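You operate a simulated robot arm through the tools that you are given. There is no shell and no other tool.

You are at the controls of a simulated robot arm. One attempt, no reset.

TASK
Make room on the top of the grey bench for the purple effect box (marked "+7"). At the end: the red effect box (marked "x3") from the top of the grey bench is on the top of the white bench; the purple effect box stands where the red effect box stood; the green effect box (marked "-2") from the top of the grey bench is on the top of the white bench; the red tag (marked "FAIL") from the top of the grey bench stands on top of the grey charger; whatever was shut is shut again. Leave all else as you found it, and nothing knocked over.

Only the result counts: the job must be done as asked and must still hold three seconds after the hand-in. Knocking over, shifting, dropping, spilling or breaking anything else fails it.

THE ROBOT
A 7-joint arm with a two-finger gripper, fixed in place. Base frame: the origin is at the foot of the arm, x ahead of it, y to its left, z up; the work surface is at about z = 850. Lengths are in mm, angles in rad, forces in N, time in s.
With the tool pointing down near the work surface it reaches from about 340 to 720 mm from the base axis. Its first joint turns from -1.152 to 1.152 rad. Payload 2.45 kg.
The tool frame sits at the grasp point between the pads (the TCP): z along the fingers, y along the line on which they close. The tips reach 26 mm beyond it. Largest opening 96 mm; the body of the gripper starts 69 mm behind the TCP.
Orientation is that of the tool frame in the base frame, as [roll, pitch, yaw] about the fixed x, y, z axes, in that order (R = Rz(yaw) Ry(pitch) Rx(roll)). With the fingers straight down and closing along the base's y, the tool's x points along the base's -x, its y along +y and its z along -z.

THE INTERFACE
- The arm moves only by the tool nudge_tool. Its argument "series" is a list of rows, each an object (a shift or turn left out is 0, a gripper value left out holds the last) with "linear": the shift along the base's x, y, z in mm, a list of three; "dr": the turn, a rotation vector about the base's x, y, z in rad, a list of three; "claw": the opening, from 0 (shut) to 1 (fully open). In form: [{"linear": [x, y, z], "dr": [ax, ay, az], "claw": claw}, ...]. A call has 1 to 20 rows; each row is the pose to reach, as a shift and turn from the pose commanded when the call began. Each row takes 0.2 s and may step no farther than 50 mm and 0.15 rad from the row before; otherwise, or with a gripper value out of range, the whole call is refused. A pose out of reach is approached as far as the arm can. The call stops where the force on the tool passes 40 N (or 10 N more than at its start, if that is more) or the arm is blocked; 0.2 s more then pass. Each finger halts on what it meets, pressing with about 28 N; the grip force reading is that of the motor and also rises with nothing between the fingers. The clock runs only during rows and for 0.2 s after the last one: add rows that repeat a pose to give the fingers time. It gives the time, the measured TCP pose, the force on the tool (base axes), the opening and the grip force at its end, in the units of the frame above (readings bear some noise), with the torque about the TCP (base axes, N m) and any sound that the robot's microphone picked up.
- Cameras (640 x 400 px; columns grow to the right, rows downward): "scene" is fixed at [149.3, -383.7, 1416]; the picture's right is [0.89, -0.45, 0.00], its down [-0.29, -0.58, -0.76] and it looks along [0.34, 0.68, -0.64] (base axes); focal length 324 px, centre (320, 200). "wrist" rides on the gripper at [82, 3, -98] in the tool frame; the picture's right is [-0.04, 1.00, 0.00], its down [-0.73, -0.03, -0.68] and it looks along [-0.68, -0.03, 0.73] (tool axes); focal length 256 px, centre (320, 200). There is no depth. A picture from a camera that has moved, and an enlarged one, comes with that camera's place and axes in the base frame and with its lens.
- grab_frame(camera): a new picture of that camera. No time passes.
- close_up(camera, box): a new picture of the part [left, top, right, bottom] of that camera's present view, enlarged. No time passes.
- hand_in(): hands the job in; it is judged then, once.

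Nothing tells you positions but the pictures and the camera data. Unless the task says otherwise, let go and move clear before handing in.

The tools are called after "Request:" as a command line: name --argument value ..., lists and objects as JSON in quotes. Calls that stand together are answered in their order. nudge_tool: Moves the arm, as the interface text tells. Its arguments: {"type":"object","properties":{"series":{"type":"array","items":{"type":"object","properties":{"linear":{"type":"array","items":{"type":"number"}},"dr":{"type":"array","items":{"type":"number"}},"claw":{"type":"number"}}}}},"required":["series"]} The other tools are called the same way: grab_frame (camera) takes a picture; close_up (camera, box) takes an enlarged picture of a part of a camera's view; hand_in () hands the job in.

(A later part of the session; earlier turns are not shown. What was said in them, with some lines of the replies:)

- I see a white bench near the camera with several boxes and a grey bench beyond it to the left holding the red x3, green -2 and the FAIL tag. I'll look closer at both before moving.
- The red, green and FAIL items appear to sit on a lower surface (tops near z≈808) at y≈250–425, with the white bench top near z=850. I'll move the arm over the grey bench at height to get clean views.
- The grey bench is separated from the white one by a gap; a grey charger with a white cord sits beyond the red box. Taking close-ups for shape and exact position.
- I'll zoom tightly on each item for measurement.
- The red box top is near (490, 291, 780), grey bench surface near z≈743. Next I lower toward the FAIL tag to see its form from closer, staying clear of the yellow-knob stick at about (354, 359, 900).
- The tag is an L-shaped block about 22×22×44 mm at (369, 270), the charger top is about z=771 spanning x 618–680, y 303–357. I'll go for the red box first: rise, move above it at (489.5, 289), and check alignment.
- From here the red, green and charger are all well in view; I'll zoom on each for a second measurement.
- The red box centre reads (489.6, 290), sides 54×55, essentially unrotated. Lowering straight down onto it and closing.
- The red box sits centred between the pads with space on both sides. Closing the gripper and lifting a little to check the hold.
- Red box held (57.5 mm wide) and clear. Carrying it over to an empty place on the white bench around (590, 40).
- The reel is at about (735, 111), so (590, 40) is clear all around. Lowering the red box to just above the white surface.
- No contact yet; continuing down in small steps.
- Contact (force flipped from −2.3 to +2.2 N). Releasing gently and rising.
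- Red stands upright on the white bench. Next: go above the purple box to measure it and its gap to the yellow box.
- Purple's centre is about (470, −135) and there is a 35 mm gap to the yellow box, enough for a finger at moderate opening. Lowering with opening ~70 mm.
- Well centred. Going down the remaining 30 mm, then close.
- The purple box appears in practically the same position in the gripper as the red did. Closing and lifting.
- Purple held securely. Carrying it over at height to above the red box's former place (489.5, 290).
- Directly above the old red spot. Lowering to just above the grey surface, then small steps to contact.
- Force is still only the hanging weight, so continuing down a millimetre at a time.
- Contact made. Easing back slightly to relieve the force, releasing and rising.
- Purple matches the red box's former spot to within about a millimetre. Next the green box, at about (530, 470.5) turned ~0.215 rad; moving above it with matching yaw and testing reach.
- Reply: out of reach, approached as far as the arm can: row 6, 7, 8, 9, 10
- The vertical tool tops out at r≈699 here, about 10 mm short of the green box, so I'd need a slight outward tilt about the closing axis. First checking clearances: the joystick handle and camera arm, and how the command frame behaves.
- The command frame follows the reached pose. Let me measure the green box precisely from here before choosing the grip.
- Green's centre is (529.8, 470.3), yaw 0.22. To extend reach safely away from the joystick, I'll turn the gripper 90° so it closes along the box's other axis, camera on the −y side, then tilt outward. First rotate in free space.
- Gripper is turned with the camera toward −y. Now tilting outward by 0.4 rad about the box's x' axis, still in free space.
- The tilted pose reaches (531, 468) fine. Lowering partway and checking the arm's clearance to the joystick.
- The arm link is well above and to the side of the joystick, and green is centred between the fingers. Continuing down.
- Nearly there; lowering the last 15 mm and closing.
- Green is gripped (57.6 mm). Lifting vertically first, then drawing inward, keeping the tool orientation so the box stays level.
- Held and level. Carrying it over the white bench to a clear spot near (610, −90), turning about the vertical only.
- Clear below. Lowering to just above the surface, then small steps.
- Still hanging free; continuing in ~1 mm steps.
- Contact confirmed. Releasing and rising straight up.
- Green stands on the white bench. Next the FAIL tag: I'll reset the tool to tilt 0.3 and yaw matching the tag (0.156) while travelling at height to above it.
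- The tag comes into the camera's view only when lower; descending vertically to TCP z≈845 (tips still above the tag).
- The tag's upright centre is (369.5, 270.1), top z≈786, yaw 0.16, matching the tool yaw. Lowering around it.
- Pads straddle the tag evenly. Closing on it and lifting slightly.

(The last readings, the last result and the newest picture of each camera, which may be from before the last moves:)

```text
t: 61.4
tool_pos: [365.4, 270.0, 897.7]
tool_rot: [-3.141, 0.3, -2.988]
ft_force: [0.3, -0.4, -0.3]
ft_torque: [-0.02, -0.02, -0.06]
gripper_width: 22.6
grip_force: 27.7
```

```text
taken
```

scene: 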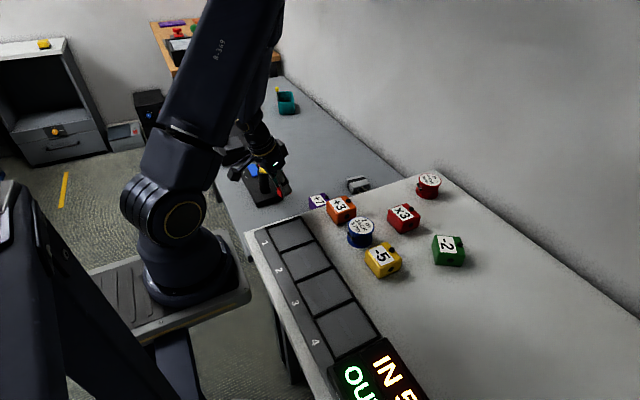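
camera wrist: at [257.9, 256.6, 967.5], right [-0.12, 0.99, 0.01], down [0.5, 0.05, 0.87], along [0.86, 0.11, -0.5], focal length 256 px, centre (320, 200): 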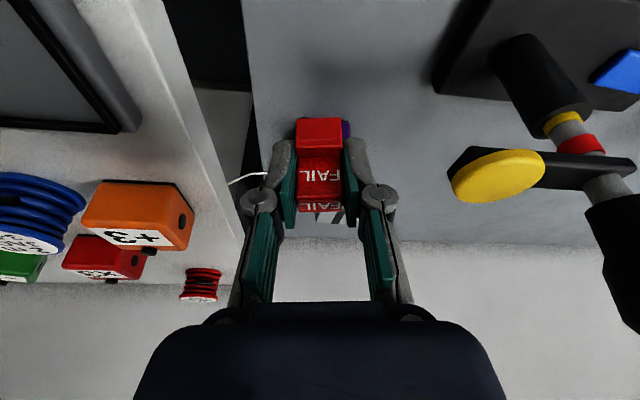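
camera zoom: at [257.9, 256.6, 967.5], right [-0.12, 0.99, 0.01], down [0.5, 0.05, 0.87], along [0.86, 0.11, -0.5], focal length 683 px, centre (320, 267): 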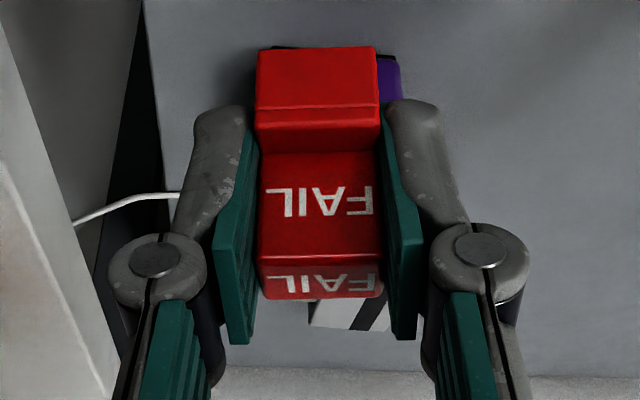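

Tag held securely. Moving at height toward the charger and taking a closer measurement of its top.

Request:
nudge_tool --series '[{"linear": [0, 0, 40]}, {"linear": [40, 8, 60]}, {"linear": [85, 16, 60]}, {"linear": [130, 26, 60]}, {"linear": [175, 36, 60]}, {"linear": [215, 44, 60]}, {"linear": [235, 48, 60]}, {"linear": [235, 48, 60]}]'

Request:
grab_frame --camera "wrist"

Request:
close_up --camera "wrist" --box '[256, 30, 384, 110]'

Request:
grab_frame --camera "scene"

```text
t: 63.2
tool_pos: [600.5, 319.5, 955.9]
tool_rot: [3.14, 0.302, -2.986]
ft_force: [-0.7, -0.3, -0.3]
ft_torque: [-0.03, 0.03, 0.02]
gripper_width: 22.8
grip_force: 27.7
```

```text
taken
camera wrist: at [493.7, 305.0, 1026.7], right [-0.12, 0.99, 0.01], down [0.5, 0.05, 0.87], along [0.86, 0.11, -0.5], focal length 256 px, centre (320, 200)
```

wrist: 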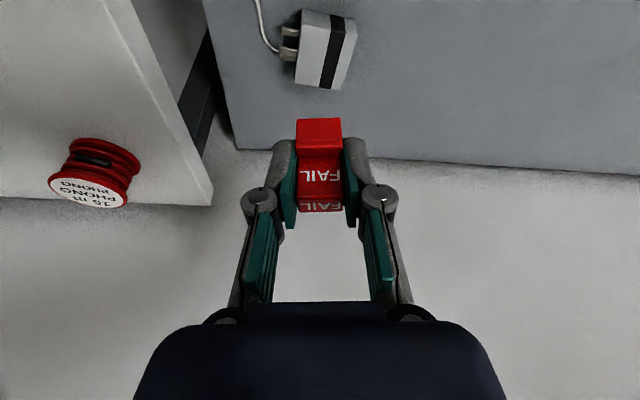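

```text
5.00 times, centred on (320, 70) of wrist
camera zoom: at [493.7, 305.0, 1026.7], right [-0.12, 0.99, 0.01], down [0.5, 0.05, 0.87], along [0.86, 0.11, -0.5], focal length 1280 px, centre (320, 850)
```

zoom: 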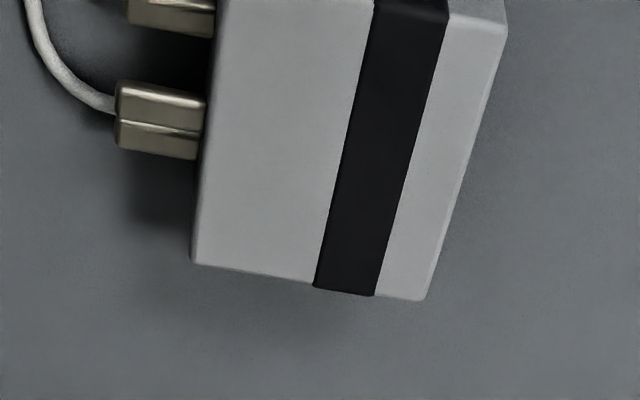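

```text
taken
```

scene: 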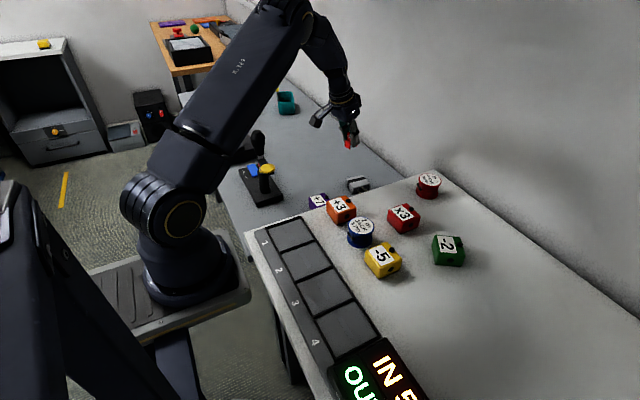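

Request:
close_up --camera "wrist" --box '[256, 0, 384, 80]'

```text
5.00 times, centred on (320, 40) of wrist
camera zoom: at [493.7, 305.0, 1026.7], right [-0.12, 0.99, 0.01], down [0.5, 0.05, 0.87], along [0.86, 0.11, -0.5], focal length 1280 px, centre (320, 1000)
```

zoom: 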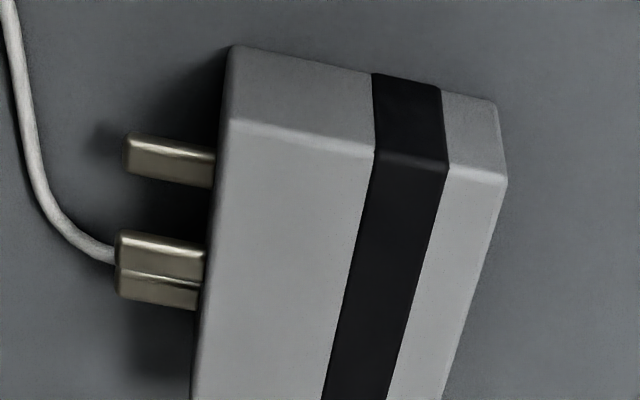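

Charger top corners come out at (618.5,305), (622.6,359), (679,301), (683,355), z≈768.5. Moving the tag above it, aiming the tag's footprint near (642, 327), at a safe height first.

Request:
nudge_tool --series '[{"linear": [20, 4, -20]}, {"linear": [42, 8.5, -45]}, {"linear": [42, 8.5, -85]}, {"linear": [42, 8.5, -115]}, {"linear": [42, 8.5, -127]}, {"linear": [42, 8.5, -127]}]'

Request:
grab_frame --camera "wrist"

Request:
close_up --camera "wrist" --box '[240, 60, 400, 220]'

Request:
close_up --camera "scene" --box '[310, 130, 420, 210]'

```text
t: 64.6
tool_pos: [643.5, 325.8, 830.2]
tool_rot: [3.141, 0.299, -2.987]
ft_force: [-0.2, 0.0, 0.1]
ft_torque: [0.01, -0.02, 0.0]
gripper_width: 22.7
grip_force: 28.7
```

```text
taken
camera wrist: at [535.5, 313.0, 900.2], right [-0.12, 0.99, 0.01], down [0.5, 0.05, 0.87], along [0.86, 0.11, -0.5], focal length 256 px, centre (320, 200)
```

wrist: 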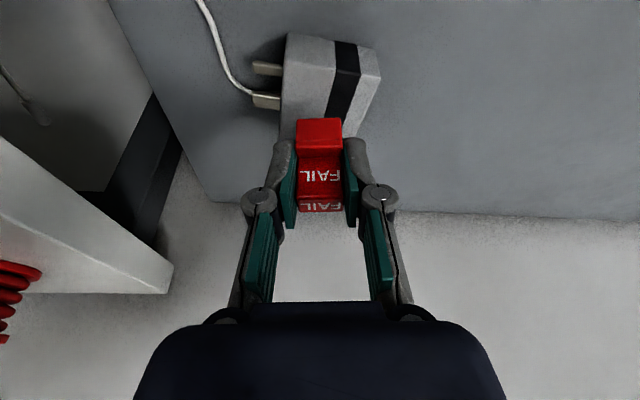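

```text
2.50 times, centred on (320, 140) of wrist
camera zoom: at [535.5, 313.0, 900.2], right [-0.12, 0.99, 0.01], down [0.5, 0.05, 0.87], along [0.86, 0.11, -0.5], focal length 640 px, centre (320, 350)
```

zoom: 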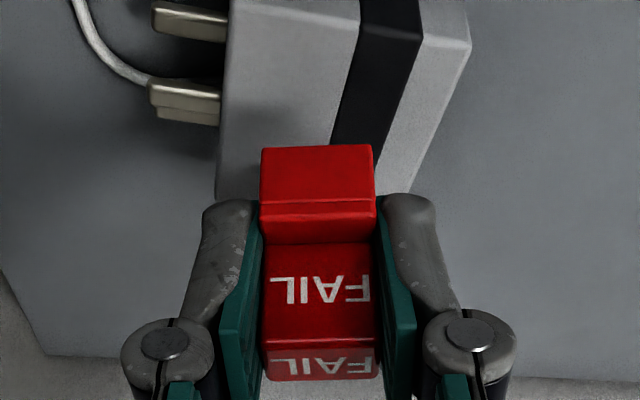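

```text
5.00 times, centred on (365, 170) of scene
camera zoom: at [149.3, -383.7, 1416.0], right [0.89, -0.45, 0.0], down [-0.29, -0.58, -0.76], along [0.34, 0.68, -0.64], focal length 1622 px, centre (95, 350)
```

zoom: 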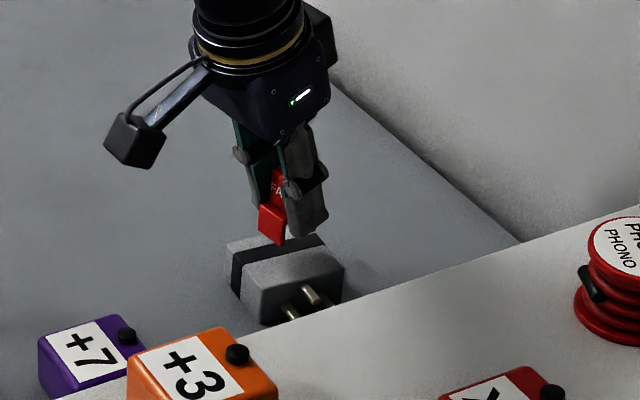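

The reach works and the tag is over the charger's top with margin on all sides. Lowering to a few mm above, then fine steps.

Request:
nudge_tool --series '[{"linear": [0, 0, -8]}, {"linear": [0, 0, -15]}, {"linear": [0, 0, -20]}, {"linear": [0, 0, -20]}]'

Request:
close_up --camera "scene" --box '[330, 150, 394, 190]'

Request:
nudge_tool --series '[{"linear": [0, 0, -0.7]}, {"linear": [0, 0, -1.5]}, {"linear": [0, 0, -1.5]}]'

```text
t: 65.6
tool_pos: [643.6, 327.6, 810.1]
tool_rot: [-3.14, 0.298, -2.987]
ft_force: [0.8, 0.3, -0.3]
ft_torque: [0.0, 0.0, -0.01]
gripper_width: 23.1
grip_force: 27.9
```

```text
10.00 times, centred on (362, 170) of scene
camera zoom: at [149.3, -383.7, 1416.0], right [0.89, -0.45, 0.0], down [-0.29, -0.58, -0.76], along [0.34, 0.68, -0.64], focal length 3244 px, centre (-100, 500)
```

zoom: 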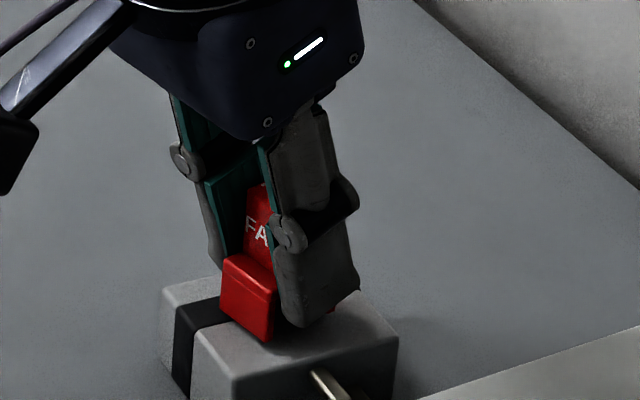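

```text
t: 66.4
tool_pos: [642.5, 326.3, 810.1]
tool_rot: [3.141, 0.3, -2.985]
ft_force: [-0.3, 0.3, 0.1]
ft_torque: [-0.01, -0.03, 0.0]
gripper_width: 23.0
grip_force: 27.7
```

Projected footprint agrees with the picture: the tag will sit well inside the charger's top. Continuing down.

Request:
nudge_tool --series '[{"linear": [0, 0, -0.7]}, {"linear": [0, 0, -1.5]}, {"linear": [0, 0, -1.5]}]'

Request:
nudge_tool --series '[{"linear": [0, 0, -0.5]}, {"linear": [0, 0, -1.0]}, {"linear": [0, 0, -1.0]}]'

```text
t: 67.2
tool_pos: [640.8, 326.9, 806.5]
tool_rot: [-3.141, 0.3, -2.986]
ft_force: [-0.1, -0.2, 0.8]
ft_torque: [-0.01, -0.01, -0.01]
gripper_width: 22.8
grip_force: 27.2
```

```text
t: 68.0
tool_pos: [641.1, 325.9, 806.8]
tool_rot: [3.138, 0.301, -2.986]
ft_force: [-3.3, 0.8, 9.4]
ft_torque: [-0.03, 0.07, -0.01]
gripper_width: 22.7
grip_force: 28.0
```

Contact (9.4 N). Easing off slightly and opening.

Request:
nudge_tool --series '[{"linear": [0, 0, 0.5]}, {"linear": [0, 0, 0.5]}, {"linear": [0, 0, 0.5], "claw": 0.35}, {"linear": [0, 0, 0.5], "claw": 0.55}, {"linear": [0, 0, 0.5], "claw": 0.55}, {"linear": [0, 0, 0.5], "claw": 0.55}]'

Request:
close_up --camera "wrist" --box '[224, 60, 416, 220]'

Request:
close_up --camera "scene" --box '[330, 150, 394, 190]'

```text
t: 69.4
tool_pos: [642.2, 328.3, 806.1]
tool_rot: [3.141, 0.301, -2.985]
ft_force: [0.3, 0.2, 0.5]
ft_torque: [-0.02, -0.02, -0.01]
gripper_width: 52.7
grip_force: 0.0
```

```text
2.50 times, centred on (320, 140) of wrist
camera zoom: at [535.0, 313.1, 877.2], right [-0.12, 0.99, 0.01], down [0.5, 0.05, 0.87], along [0.86, 0.11, -0.5], focal length 640 px, centre (320, 350)
```

zoom: 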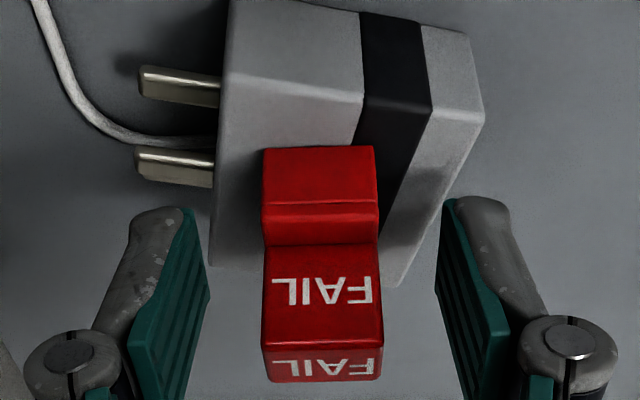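

```text
10.00 times, centred on (362, 170) of scene
camera zoom: at [149.3, -383.7, 1416.0], right [0.89, -0.45, 0.0], down [-0.29, -0.58, -0.76], along [0.34, 0.68, -0.64], focal length 3244 px, centre (-100, 500)
```

zoom: 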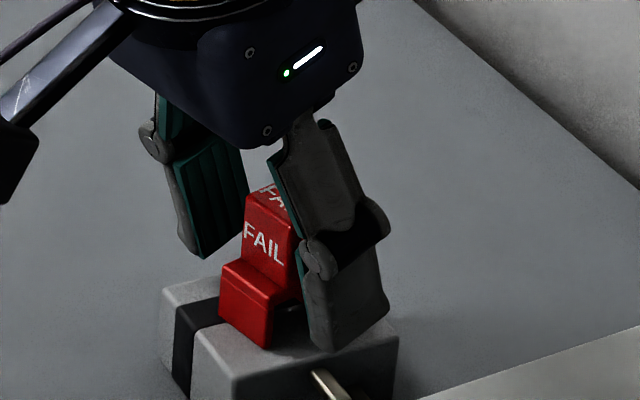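

The tag stands free on the charger. Rising straight up and backing away.

Request:
nudge_tool --series '[{"linear": [0, 0, 10]}, {"linear": [0, 0, 30]}, {"linear": [0, 0, 65]}, {"linear": [0, 0, 105]}, {"linear": [-20, 0, 140]}, {"linear": [-60, -10, 165]}, {"linear": [-100, -30, 180]}, {"linear": [-100, -30, 180]}]'

Request:
grab_frame --camera "wrist"

Request:
grab_frame --camera "scene"

Request:
close_up --camera "scene" --box '[280, 150, 408, 230]'

```text
t: 71.2
tool_pos: [541.0, 296.9, 986.1]
tool_rot: [3.141, 0.299, -2.985]
ft_force: [-0.1, 0.0, 0.4]
ft_torque: [0.01, 0.04, -0.01]
gripper_width: 52.7
grip_force: 0.1
```

```text
taken
camera wrist: at [434.9, 282.6, 1057.3], right [-0.12, 0.99, 0.01], down [0.5, 0.05, 0.87], along [0.86, 0.11, -0.5], focal length 256 px, centre (320, 200)
```

wrist: 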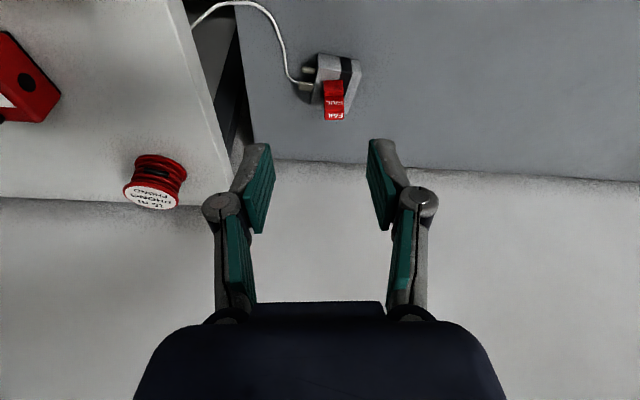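

```text
taken
```

scene: 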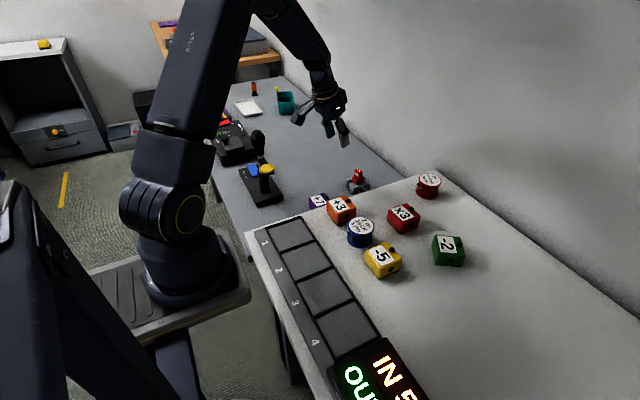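

```text
5.00 times, centred on (344, 190) of scene
camera zoom: at [149.3, -383.7, 1416.0], right [0.89, -0.45, 0.0], down [-0.29, -0.58, -0.76], along [0.34, 0.68, -0.64], focal length 1622 px, centre (200, 250)
```

zoom: 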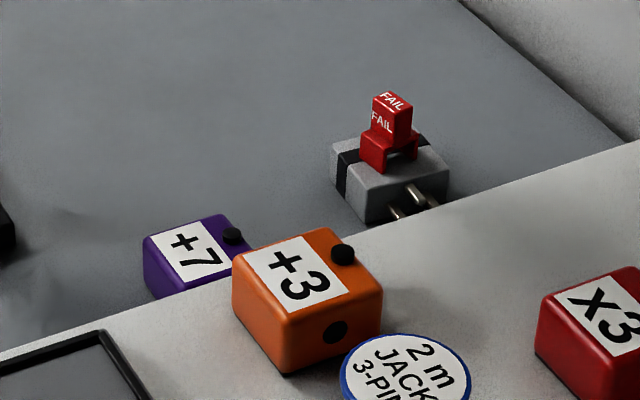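

Everything appears placed: purple where red was, tag standing on the charger, red and green on the white bench. A final close check of the white bench items before handing in.

Request:
close_up --camera "scene" --box '[310, 165, 486, 285]'

Request:
close_up --camera "wrist" --box '[272, 30, 400, 130]'

Request:
close_up --camera "scene" --box '[180, 80, 340, 230]'

```text
3.33 times, centred on (398, 225) of scene
camera zoom: at [149.3, -383.7, 1416.0], right [0.89, -0.45, 0.0], down [-0.29, -0.58, -0.76], along [0.34, 0.68, -0.64], focal length 1081 px, centre (60, 117)
```

zoom: 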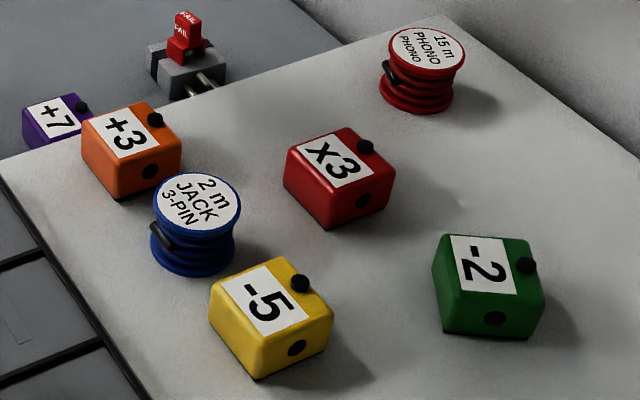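

```text
4.00 times, centred on (336, 80) of wrist
camera zoom: at [434.9, 282.6, 1057.3], right [-0.12, 0.99, 0.01], down [0.5, 0.05, 0.87], along [0.86, 0.11, -0.5], focal length 1024 px, centre (256, 680)
```

zoom: 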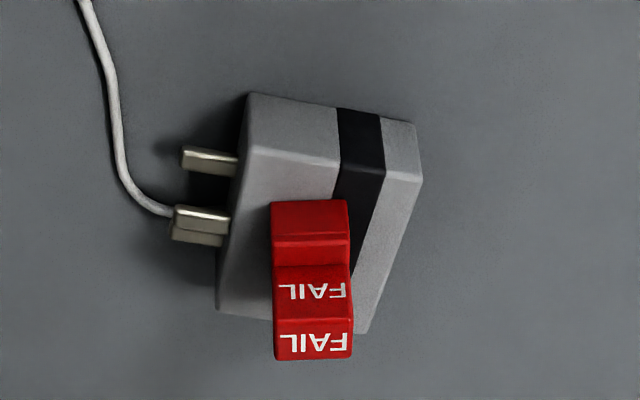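

```text
2.67 times, centred on (260, 155) of scene
camera zoom: at [149.3, -383.7, 1416.0], right [0.89, -0.45, 0.0], down [-0.29, -0.58, -0.76], along [0.34, 0.68, -0.64], focal length 865 px, centre (480, 320)
```

zoom: 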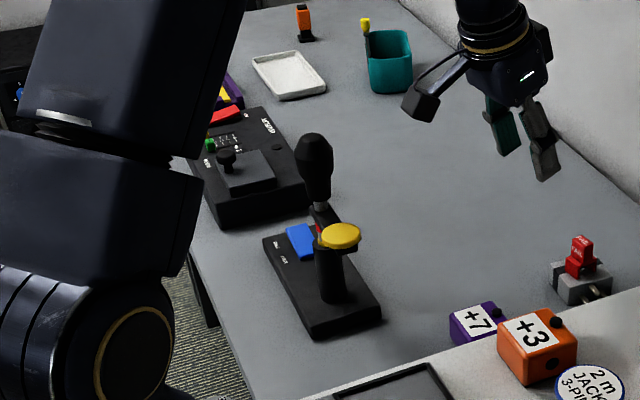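

The red and green boxes stand upright on the white bench, purple is on the red box's old spot, and the FAIL tag stands on the charger. Nothing else looks disturbed, nothing had been opened, and the gripper is empty and clear, so I'm handing in.

Request:
hand_in

```text
The job is handed in.
```

The job is handed in, and in the last pictures everything was where you asked. No result of the judging came back.

- **Red box (x3):** it stands upright on the white bench, in open space at about x 590, y 40.
- **Purple box (+7):** it stands where the red box stood, within about a millimetre by the before and after pictures.
- **Green box (-2):** it stands upright on the white bench at about x 610, y -90. It is turned from the way it stood before.
- **FAIL tag:** it stands on top of the grey charger, inside its edges.

I opened nothing, so there was nothing to shut again. The other items looked unmoved in the final pictures, and the gripper was empty and well clear when I handed in.
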